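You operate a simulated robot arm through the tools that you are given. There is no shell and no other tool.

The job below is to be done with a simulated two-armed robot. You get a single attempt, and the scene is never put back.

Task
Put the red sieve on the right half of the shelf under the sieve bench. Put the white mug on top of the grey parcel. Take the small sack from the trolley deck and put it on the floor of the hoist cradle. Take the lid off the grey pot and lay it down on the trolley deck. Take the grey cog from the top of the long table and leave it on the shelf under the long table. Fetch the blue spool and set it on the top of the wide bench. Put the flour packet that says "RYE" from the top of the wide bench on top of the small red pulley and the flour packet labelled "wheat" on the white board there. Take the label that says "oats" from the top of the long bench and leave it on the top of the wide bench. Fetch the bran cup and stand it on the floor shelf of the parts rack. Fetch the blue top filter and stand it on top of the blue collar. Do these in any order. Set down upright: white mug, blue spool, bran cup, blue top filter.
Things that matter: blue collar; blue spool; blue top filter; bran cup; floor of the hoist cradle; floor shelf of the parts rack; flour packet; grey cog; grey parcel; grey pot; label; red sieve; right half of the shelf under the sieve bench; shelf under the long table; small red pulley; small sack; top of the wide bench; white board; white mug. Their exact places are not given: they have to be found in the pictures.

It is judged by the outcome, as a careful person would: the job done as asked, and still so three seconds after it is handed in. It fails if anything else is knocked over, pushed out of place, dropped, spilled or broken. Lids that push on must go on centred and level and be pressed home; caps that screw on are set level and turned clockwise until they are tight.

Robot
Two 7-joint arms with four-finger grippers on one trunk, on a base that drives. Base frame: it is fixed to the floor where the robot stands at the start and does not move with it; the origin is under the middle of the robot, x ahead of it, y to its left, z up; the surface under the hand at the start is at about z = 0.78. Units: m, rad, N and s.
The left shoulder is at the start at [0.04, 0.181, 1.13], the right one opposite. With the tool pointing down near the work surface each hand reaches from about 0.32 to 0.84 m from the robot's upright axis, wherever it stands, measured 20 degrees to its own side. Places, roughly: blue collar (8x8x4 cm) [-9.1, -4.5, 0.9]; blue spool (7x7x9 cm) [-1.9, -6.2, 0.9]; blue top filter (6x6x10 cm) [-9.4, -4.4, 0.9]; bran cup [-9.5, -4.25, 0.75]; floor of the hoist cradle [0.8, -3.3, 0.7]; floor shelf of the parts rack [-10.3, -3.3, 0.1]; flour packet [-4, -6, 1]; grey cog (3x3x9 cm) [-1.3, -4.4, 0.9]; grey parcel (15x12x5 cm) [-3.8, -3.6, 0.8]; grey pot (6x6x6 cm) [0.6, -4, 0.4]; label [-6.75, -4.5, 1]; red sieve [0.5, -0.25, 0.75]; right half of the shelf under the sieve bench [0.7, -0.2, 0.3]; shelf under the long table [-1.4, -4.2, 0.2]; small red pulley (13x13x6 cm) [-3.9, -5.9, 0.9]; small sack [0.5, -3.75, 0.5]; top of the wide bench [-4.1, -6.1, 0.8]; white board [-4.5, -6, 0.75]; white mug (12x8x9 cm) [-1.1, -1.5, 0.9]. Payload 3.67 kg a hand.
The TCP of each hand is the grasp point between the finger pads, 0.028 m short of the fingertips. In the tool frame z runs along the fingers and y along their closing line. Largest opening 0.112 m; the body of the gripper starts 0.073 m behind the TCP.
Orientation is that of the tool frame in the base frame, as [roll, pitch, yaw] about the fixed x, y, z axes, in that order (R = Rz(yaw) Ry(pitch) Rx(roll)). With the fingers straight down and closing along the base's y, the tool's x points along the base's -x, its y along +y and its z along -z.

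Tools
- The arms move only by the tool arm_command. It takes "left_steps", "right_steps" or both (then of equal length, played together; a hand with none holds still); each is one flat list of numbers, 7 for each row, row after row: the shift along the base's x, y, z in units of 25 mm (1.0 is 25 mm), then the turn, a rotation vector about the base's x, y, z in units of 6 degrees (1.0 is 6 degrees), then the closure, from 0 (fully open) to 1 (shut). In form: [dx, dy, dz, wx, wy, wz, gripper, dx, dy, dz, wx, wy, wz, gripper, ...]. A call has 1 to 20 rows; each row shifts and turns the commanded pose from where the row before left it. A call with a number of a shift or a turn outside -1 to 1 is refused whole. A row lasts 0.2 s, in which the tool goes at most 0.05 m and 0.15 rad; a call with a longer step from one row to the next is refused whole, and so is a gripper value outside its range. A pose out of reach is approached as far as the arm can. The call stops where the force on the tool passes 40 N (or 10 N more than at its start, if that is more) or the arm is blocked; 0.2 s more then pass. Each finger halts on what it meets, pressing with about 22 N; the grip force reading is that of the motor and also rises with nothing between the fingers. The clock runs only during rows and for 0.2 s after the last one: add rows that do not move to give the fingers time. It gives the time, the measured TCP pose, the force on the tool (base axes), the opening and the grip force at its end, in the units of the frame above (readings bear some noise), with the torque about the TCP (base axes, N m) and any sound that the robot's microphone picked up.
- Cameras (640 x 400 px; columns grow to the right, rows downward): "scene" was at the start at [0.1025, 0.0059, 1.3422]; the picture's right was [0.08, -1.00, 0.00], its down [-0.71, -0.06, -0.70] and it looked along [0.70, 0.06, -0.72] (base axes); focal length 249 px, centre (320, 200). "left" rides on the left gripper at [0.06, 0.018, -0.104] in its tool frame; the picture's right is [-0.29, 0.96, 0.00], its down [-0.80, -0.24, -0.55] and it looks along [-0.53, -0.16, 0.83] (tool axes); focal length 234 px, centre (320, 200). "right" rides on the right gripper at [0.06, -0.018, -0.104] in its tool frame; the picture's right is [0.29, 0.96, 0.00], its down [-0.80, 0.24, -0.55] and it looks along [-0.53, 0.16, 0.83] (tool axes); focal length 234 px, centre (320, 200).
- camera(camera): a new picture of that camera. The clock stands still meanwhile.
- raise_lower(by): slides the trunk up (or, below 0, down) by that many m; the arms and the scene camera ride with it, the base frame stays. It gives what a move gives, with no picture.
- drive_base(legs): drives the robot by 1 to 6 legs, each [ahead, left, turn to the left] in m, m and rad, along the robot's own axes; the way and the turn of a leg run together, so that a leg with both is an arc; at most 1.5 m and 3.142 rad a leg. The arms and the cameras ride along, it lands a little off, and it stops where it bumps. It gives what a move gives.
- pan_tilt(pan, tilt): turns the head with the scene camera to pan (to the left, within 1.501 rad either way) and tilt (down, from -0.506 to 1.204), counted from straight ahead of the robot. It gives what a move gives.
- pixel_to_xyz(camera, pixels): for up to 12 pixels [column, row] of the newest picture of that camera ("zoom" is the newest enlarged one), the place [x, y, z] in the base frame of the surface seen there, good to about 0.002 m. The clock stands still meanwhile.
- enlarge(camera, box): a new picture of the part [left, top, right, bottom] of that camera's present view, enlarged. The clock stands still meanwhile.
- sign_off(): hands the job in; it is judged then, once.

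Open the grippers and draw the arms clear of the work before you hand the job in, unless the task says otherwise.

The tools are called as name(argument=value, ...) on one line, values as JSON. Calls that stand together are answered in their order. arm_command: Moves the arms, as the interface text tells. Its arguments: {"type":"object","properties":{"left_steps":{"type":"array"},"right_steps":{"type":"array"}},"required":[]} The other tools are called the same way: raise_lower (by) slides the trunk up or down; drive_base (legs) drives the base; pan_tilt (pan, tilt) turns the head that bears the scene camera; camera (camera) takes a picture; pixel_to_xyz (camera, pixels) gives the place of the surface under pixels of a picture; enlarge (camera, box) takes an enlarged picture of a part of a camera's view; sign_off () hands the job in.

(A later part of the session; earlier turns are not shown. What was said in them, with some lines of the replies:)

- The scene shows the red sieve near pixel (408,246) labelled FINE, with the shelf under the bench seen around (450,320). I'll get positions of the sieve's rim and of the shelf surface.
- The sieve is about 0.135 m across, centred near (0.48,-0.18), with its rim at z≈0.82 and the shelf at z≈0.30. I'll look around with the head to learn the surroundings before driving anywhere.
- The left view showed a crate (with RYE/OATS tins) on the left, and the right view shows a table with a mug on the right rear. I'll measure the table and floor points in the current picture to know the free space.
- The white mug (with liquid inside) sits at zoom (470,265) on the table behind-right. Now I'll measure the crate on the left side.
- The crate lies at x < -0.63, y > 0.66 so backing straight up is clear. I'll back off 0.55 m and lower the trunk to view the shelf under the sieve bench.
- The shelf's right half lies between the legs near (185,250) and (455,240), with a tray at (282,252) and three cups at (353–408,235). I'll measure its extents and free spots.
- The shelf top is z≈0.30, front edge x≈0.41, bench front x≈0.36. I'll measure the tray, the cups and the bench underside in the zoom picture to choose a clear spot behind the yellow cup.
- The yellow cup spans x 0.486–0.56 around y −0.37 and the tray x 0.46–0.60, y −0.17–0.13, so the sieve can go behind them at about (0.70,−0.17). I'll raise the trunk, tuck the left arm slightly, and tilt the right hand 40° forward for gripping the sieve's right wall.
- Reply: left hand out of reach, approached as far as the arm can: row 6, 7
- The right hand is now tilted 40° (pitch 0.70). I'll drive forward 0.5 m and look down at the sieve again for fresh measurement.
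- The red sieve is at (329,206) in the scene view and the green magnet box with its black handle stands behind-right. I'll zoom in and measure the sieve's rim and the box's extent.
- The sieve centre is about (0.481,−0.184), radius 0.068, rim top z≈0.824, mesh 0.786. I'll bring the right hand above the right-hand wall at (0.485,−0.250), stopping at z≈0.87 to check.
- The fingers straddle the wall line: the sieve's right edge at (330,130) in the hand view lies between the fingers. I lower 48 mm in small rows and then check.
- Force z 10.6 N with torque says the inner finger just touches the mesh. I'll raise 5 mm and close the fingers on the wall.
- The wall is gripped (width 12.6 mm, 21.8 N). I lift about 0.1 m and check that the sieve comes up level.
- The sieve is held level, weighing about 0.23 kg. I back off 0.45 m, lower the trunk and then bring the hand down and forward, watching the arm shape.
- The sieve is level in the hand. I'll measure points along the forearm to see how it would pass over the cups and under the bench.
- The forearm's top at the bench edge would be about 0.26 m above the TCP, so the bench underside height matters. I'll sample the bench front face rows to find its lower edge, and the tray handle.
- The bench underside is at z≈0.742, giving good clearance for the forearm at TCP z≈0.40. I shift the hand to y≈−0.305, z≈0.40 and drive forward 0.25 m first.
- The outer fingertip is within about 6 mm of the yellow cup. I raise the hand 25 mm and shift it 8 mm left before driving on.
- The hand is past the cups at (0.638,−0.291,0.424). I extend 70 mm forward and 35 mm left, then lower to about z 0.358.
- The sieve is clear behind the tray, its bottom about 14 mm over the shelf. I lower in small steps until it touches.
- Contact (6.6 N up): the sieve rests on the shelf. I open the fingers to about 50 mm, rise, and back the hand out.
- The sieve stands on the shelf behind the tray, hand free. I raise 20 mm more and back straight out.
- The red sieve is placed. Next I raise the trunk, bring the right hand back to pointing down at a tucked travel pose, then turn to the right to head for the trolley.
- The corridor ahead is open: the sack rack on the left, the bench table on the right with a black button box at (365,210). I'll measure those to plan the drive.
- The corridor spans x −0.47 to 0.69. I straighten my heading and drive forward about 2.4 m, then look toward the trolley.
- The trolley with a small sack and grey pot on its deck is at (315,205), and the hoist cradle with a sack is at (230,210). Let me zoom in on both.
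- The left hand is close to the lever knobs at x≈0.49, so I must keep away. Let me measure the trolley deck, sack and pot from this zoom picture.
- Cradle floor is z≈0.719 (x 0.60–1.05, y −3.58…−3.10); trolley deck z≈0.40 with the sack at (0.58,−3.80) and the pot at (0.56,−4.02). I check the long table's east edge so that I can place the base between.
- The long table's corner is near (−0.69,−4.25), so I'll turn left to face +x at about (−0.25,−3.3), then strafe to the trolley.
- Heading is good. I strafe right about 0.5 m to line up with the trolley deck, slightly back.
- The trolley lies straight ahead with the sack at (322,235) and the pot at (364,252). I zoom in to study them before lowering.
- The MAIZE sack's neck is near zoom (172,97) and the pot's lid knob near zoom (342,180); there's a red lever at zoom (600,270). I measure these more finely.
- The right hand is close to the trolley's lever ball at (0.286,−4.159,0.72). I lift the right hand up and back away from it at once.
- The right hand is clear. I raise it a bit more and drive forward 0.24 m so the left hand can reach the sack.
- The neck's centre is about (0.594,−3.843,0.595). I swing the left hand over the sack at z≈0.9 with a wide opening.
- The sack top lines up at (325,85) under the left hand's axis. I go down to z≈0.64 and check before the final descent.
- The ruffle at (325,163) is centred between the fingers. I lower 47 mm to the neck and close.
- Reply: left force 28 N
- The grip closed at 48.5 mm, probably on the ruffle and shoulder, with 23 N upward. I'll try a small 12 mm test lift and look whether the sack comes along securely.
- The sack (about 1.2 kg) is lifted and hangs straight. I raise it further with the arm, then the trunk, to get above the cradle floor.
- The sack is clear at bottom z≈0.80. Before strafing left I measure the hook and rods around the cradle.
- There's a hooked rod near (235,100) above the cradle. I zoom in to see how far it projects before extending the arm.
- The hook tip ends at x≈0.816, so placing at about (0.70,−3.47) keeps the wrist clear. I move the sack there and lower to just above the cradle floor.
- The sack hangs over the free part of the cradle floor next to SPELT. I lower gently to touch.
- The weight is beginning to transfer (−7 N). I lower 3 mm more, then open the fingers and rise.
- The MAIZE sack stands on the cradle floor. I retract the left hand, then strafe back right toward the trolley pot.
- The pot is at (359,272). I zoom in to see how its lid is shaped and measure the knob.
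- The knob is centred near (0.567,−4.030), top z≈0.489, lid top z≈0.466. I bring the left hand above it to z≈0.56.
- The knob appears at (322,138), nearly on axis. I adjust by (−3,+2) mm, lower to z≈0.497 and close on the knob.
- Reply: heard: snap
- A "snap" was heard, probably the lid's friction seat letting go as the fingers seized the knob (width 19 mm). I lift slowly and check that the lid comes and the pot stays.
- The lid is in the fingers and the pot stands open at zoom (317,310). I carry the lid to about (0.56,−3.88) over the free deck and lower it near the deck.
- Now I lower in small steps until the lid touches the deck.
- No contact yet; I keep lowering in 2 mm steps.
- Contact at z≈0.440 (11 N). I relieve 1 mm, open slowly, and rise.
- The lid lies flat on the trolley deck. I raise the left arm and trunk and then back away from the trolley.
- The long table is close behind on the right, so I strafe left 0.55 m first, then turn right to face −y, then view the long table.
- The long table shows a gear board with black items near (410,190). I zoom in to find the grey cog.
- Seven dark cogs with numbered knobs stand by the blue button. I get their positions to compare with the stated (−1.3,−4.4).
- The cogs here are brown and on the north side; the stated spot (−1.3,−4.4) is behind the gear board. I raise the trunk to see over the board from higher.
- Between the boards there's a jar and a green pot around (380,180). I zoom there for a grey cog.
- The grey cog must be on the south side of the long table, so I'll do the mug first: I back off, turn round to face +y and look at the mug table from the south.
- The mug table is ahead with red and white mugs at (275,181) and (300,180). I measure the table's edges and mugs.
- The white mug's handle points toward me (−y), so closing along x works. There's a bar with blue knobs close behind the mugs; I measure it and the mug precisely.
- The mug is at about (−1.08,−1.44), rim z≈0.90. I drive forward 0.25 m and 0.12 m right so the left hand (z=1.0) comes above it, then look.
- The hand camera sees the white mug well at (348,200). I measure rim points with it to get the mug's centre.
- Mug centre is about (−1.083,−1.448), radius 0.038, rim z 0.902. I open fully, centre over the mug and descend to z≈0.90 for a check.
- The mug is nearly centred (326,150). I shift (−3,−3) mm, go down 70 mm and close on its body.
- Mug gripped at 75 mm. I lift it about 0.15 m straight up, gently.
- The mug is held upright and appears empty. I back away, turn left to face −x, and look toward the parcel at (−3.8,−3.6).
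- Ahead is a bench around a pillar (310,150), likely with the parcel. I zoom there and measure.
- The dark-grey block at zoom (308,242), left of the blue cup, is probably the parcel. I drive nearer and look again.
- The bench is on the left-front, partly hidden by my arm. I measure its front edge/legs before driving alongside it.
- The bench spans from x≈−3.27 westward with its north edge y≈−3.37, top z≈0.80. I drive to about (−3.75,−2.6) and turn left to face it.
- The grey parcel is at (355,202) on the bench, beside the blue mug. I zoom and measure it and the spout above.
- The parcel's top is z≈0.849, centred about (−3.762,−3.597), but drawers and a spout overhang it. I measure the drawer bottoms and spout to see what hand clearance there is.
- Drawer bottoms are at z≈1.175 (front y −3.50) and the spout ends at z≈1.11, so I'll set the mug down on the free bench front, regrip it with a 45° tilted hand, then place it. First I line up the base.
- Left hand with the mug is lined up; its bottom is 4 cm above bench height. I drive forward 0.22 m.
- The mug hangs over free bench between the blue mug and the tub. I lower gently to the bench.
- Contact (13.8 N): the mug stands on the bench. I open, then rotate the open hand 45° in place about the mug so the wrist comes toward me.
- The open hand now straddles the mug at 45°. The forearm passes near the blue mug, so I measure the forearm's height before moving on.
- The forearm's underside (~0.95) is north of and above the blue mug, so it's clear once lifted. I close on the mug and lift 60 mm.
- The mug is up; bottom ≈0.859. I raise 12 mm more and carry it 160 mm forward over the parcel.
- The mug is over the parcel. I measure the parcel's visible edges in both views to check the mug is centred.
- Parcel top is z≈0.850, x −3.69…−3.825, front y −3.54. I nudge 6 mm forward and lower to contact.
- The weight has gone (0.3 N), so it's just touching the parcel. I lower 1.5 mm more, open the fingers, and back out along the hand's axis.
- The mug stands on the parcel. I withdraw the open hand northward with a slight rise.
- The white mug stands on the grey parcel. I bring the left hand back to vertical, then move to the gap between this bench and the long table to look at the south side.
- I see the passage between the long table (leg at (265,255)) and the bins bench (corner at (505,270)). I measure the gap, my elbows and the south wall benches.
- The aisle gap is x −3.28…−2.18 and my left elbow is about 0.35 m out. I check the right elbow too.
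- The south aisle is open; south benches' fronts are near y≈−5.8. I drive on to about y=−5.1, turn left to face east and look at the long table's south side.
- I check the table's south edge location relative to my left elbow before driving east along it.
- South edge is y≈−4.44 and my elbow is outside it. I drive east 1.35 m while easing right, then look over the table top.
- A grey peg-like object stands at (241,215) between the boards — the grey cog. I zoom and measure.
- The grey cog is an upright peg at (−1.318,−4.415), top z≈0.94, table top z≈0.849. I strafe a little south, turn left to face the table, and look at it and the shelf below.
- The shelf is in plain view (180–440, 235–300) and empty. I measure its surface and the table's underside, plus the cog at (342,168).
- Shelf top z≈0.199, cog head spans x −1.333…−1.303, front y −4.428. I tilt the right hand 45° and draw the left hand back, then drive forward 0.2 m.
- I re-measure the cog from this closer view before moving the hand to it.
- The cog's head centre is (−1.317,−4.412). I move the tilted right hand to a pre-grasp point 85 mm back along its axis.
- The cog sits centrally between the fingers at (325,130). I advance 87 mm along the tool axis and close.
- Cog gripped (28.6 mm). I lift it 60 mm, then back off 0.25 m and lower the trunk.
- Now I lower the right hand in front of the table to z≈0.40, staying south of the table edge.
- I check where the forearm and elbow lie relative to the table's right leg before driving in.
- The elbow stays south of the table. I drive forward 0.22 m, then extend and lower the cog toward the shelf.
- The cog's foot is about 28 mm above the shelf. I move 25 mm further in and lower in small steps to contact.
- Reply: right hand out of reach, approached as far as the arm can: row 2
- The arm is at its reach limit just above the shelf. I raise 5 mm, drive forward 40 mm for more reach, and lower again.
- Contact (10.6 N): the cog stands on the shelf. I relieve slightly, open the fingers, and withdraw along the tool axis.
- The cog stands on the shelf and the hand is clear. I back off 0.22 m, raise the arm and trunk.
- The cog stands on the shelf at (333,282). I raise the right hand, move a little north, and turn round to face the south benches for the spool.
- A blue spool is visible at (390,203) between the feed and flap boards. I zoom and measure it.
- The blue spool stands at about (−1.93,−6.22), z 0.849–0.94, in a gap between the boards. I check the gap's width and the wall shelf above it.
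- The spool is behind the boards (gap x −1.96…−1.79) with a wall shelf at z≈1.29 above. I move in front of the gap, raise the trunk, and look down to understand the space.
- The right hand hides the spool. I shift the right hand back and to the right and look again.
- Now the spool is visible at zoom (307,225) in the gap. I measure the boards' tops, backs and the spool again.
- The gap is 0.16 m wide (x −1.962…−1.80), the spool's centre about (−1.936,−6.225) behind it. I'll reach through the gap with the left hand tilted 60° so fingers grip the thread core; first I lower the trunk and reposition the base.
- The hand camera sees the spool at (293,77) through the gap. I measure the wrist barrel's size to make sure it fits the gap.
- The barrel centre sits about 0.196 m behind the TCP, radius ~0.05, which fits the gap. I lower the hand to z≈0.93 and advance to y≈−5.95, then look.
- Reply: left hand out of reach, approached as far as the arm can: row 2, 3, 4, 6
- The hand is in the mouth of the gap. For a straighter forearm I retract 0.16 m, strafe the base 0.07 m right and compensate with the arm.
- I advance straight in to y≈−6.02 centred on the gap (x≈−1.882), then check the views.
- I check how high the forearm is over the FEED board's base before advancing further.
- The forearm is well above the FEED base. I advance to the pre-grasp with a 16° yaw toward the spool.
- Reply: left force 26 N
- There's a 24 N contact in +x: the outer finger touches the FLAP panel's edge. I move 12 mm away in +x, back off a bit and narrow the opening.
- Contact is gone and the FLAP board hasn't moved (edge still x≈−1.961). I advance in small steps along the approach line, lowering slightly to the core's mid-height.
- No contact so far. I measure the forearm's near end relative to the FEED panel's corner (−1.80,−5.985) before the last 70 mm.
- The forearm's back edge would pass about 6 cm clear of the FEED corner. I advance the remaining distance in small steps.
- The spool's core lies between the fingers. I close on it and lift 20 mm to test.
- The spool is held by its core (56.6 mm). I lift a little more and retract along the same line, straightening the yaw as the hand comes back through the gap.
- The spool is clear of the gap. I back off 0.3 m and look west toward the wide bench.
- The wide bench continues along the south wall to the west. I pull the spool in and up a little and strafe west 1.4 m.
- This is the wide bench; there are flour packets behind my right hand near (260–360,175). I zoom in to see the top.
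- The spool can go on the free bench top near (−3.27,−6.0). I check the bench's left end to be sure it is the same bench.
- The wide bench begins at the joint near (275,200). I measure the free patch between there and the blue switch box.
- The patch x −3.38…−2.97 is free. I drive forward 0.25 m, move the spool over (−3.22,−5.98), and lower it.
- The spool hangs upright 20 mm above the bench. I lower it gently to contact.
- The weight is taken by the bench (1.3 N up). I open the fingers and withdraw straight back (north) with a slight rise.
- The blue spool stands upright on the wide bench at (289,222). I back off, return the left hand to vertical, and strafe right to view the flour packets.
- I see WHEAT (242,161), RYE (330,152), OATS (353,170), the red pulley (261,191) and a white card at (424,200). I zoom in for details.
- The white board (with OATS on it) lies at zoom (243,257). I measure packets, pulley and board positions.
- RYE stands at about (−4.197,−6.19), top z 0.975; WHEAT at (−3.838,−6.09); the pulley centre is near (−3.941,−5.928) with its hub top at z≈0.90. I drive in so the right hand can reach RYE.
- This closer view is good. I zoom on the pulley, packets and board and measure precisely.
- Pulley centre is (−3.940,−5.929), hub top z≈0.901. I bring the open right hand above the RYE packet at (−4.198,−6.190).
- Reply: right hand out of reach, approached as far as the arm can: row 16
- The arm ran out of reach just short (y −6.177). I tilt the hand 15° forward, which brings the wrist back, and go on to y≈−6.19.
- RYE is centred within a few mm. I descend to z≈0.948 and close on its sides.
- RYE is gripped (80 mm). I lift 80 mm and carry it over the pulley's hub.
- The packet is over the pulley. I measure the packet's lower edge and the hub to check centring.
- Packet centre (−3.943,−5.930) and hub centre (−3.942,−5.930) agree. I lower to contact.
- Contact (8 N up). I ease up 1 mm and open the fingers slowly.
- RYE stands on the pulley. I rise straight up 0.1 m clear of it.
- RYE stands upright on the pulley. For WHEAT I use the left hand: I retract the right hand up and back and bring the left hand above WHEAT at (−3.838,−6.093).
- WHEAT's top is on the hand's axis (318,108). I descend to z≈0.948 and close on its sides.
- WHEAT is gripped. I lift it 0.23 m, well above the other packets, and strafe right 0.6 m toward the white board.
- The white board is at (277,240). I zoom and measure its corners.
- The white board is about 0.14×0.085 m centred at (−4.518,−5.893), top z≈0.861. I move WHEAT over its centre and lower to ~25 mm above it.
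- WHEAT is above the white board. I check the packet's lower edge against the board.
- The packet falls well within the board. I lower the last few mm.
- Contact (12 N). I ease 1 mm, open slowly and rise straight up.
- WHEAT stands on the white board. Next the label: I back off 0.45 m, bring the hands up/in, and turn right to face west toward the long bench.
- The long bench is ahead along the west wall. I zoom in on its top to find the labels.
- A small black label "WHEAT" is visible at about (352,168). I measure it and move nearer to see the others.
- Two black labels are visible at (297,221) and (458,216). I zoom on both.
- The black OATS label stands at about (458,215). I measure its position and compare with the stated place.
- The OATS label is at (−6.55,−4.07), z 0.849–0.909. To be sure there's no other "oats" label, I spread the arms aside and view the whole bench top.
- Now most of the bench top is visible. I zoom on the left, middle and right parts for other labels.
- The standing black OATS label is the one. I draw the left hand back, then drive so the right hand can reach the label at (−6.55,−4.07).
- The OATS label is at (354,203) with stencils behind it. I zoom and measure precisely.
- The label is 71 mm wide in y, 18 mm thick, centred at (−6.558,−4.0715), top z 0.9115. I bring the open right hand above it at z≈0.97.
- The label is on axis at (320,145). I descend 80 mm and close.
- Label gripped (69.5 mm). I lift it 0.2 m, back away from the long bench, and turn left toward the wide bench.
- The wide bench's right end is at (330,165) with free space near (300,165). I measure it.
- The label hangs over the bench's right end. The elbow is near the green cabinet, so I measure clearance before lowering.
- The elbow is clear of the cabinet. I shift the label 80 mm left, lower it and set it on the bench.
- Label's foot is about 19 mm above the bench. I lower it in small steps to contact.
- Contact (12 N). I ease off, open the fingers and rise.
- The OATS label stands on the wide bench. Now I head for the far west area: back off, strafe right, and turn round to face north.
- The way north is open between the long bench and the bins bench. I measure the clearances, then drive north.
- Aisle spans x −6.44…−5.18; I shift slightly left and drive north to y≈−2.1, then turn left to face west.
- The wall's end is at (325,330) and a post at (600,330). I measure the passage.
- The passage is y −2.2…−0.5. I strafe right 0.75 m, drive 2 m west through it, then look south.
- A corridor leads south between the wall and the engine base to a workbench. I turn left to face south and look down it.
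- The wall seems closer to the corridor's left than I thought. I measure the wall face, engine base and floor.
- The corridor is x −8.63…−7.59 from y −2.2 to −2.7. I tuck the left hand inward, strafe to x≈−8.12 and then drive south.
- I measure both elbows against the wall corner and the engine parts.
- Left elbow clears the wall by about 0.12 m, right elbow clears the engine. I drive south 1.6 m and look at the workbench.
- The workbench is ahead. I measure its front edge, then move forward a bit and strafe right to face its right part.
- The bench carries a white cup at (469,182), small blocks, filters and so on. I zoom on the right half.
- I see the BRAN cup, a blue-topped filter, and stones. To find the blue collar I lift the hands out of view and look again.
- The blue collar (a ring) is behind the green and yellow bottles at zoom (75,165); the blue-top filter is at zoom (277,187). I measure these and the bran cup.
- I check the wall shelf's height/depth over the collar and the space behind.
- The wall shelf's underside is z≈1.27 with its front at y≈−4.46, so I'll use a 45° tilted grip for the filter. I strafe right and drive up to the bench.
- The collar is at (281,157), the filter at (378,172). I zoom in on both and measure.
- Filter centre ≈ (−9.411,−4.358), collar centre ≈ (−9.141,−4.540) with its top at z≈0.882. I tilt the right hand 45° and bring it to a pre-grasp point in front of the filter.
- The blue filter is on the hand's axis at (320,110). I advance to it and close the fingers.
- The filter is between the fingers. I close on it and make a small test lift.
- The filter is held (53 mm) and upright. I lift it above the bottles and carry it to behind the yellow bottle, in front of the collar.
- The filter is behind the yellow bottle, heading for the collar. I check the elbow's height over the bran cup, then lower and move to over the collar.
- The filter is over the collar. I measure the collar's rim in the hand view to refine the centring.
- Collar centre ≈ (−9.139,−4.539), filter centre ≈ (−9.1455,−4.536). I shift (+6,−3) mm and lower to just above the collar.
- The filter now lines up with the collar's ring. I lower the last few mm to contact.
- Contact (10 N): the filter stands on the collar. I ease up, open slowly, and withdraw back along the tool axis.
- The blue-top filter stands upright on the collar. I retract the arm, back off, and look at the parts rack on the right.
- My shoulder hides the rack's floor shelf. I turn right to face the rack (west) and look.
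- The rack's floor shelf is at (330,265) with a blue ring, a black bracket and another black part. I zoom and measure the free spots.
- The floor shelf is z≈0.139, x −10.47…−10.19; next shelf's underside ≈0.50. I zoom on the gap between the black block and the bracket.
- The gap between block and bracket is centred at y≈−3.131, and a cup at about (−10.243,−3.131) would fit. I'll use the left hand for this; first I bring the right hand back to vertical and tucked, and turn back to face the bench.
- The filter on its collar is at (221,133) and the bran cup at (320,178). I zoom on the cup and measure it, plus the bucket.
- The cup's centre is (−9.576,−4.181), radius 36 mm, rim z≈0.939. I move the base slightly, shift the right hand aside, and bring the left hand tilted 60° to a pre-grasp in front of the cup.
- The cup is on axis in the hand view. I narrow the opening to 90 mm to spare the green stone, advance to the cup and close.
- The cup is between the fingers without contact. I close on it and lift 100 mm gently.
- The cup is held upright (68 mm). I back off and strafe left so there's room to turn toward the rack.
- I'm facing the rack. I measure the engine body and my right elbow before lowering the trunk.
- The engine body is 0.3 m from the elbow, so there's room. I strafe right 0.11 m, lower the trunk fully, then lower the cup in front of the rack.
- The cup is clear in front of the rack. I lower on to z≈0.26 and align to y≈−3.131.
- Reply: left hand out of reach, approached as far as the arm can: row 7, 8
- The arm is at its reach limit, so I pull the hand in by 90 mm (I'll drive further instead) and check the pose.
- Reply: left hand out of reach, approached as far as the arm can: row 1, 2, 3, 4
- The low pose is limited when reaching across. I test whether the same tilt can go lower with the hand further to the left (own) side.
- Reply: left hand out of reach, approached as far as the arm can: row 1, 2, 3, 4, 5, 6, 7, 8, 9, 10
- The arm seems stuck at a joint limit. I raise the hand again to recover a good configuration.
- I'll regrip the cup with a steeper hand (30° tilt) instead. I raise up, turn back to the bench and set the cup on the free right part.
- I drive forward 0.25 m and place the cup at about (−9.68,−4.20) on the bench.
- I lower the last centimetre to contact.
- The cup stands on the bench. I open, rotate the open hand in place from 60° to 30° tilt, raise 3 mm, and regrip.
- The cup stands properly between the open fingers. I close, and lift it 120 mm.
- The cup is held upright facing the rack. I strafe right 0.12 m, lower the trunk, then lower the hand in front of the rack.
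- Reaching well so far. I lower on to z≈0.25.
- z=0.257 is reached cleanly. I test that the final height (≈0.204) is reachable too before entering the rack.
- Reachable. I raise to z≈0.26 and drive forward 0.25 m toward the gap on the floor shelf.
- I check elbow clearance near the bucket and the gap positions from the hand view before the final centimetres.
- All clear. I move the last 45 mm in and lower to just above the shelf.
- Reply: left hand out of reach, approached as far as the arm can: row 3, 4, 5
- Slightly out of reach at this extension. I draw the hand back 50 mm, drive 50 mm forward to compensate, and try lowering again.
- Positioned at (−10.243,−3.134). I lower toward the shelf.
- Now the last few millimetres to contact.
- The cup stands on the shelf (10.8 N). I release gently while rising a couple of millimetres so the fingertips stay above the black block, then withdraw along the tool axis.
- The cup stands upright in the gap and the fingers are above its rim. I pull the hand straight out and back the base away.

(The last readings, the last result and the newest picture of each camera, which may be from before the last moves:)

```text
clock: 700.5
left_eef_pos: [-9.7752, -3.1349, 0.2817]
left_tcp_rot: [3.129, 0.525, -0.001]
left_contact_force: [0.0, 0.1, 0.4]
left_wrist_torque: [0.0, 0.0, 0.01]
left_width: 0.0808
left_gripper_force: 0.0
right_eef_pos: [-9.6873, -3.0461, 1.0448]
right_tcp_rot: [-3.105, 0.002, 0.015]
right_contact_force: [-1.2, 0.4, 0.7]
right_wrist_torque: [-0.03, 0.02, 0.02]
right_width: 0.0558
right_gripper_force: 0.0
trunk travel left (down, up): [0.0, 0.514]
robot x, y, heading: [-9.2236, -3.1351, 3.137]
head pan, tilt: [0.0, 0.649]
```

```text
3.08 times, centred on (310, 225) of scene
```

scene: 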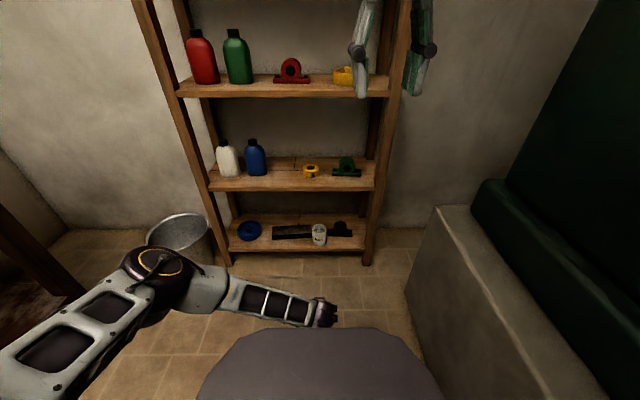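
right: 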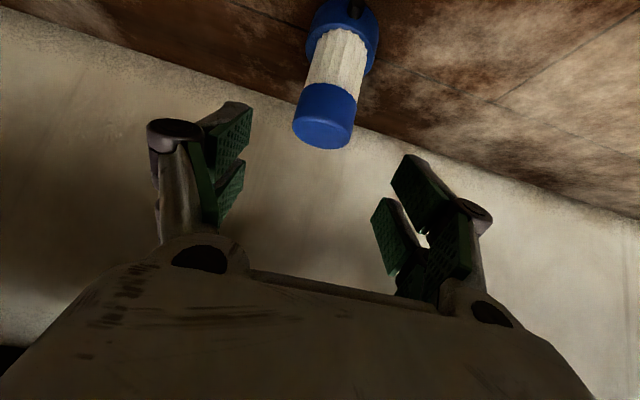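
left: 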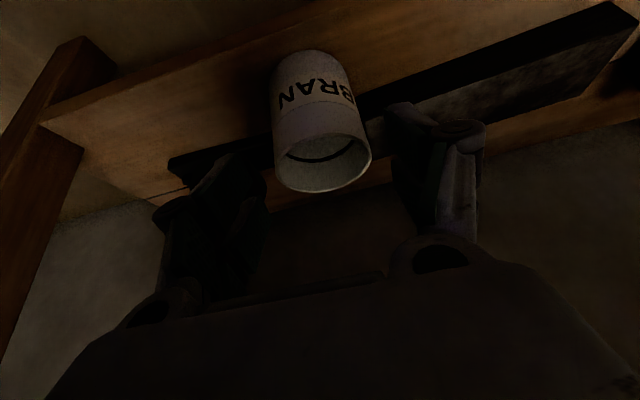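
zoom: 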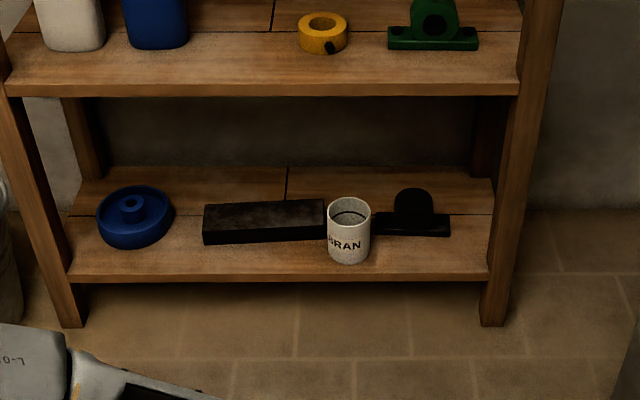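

The bran cup stands upright on the rack's floor shelf between the block and the bracket. All jobs are placed; I now raise the arms clear and open both grippers.

arm_command(left_steps=[0, 0, 0.9, 0, 0, 0, 0, 0, 0, 0.9, 0, 0, 0, 0, 0, 0, 0.9, 0, 0, 0, 0, 0, 0, 0.9, 0, 0, 0, 0, 0, 0, 0.9, 0, 0, 0, 0, 0, 0, 0.9, 0, 0, 0, 0, 0, 0, 0.9, 0, 0, 0, 0, 0, 0, 0.9, 0, 0, 0, 0, 0, 0, 0.9, 0, 0, 0, 0, 0, 0, 0.9, 0, 0, 0, 0], right_steps=[0, 0, 0, 0, 0, 0, 0, 0, 0, 0, 0, 0, 0, 0, 0, 0, 0, 0, 0, 0, 0, 0, 0, 0, 0, 0, 0, 0, 0, 0, 0, 0, 0, 0, 0, 0, 0, 0, 0, 0, 0, 0, 0, 0, 0, 0, 0, 0, 0, 0, 0, 0, 0, 0, 0, 0, 0, 0, 0, 0, 0, 0, 0, 0, 0, 0, 0, 0, 0, 0])

raise_lower(by=0.25)

pan_tilt(pan=0.9, tilt=0.5)

camera(camera="scene")

```text
clock: 702.7
left_eef_pos: [-9.7749, -3.1365, 0.5063]
left_tcp_rot: [3.128, 0.524, -0.003]
left_contact_force: [-0.2, 0.2, -0.2]
left_wrist_torque: [-0.02, 0.01, 0.01]
left_width: 0.1122
left_gripper_force: 0.0
right_eef_pos: [-9.6877, -3.0461, 1.0426]
right_tcp_rot: [-3.103, 0.002, 0.015]
right_contact_force: [-0.2, -0.3, 0.8]
right_wrist_torque: [-0.01, -0.01, -0.03]
right_width: 0.1118
right_gripper_force: 0.1
trunk travel left (down, up): [0.0, 0.514]
robot x, y, heading: [-9.2239, -3.1335, 3.135]
head pan, tilt: [0.0, 0.649]
```

```text
clock: 705.3
left_eef_pos: [-9.775, -3.1366, 0.7542]
left_tcp_rot: [3.131, 0.522, 0.0]
left_contact_force: [-0.3, 0.3, 0.1]
left_wrist_torque: [-0.01, 0.0, -0.02]
left_width: 0.1123
left_gripper_force: 0.1
right_eef_pos: [-9.6882, -3.0466, 1.2933]
right_tcp_rot: [-3.104, -0.002, 0.013]
right_contact_force: [-0.1, 0.3, 0.3]
right_wrist_torque: [-0.03, 0.0, -0.01]
right_width: 0.112
right_gripper_force: 0.0
trunk travel left (down, up): [-0.25, 0.264]
robot x, y, heading: [-9.222, -3.1367, 3.134]
head pan, tilt: [0.0, 0.649]
```

```text
clock: 706.5
left_eef_pos: [-9.775, -3.1365, 0.7552]
left_tcp_rot: [3.129, 0.522, 0.001]
left_contact_force: [1.6, -0.5, -0.5]
left_wrist_torque: [0.03, 0.0, -0.03]
left_width: 0.1122
left_gripper_force: 0.1
right_eef_pos: [-9.6881, -3.0461, 1.2923]
right_tcp_rot: [-3.102, 0.002, 0.013]
right_contact_force: [1.0, -0.2, -0.6]
right_wrist_torque: [0.0, 0.03, 0.01]
right_width: 0.1119
right_gripper_force: 0.1
trunk travel left (down, up): [-0.25, 0.264]
robot x, y, heading: [-9.2237, -3.1354, 3.137]
head pan, tilt: [0.901, 0.499]
```

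```text
taken
```

scene: 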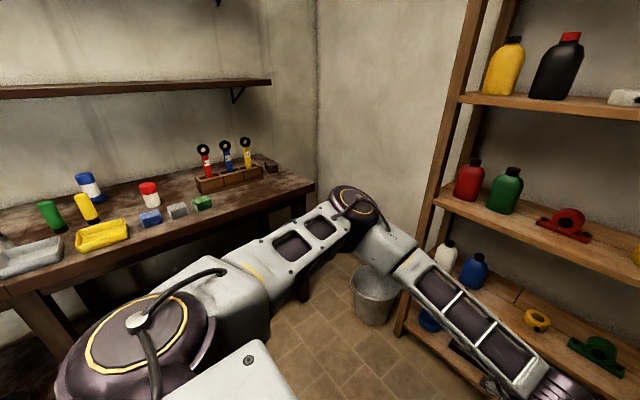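

The filter stands on its collar, the cup is on the rack, and both grippers are open and clear of everything. All requested placements were confirmed in pictures, so I hand the job in.

sign_off()

```text
The job is handed in.
```

I completed all ten jobs and handed the work in. I checked each item with a picture right after setting it down. I didn't drive back at the end to look again at the earlier ones.

| Item | Where it is now |
|---|---|
| Red sieve | Right half of the shelf under the sieve bench, behind the tray |
| White mug | Upright on the grey parcel |
| Small sack | Floor of the hoist cradle, beside the "SPELT" sack |
| Grey pot lid | Flat on the trolley deck |
| Grey cog | Standing on the shelf under the long table |
| Blue spool | Upright on the top of the wide bench |
| "RYE" packet | Standing on the hub of the small red pulley |
| "WHEAT" packet | Standing on the white board |
| "OATS" label | Standing on the top of the wide bench |
| Bran cup | Upright on the floor shelf of the parts rack |
| Blue top filter | Upright on the blue collar |

- **White board:** the only one I found on the wide bench has "OATS" printed on it, so the "WHEAT" packet went on that one.
- **Label:** I took the black standing "OATS" card, not the wooden "OATS" stencil lying near it.
- **Finger contact:** while I reached for the spool, a finger pressed on the edge of the FLAP board with about 24 N. I backed off, and the edge measured in the same place afterwards.
- **Pot lid:** there was a snap as I gripped it. It then came off cleanly and the pot stayed where it was.
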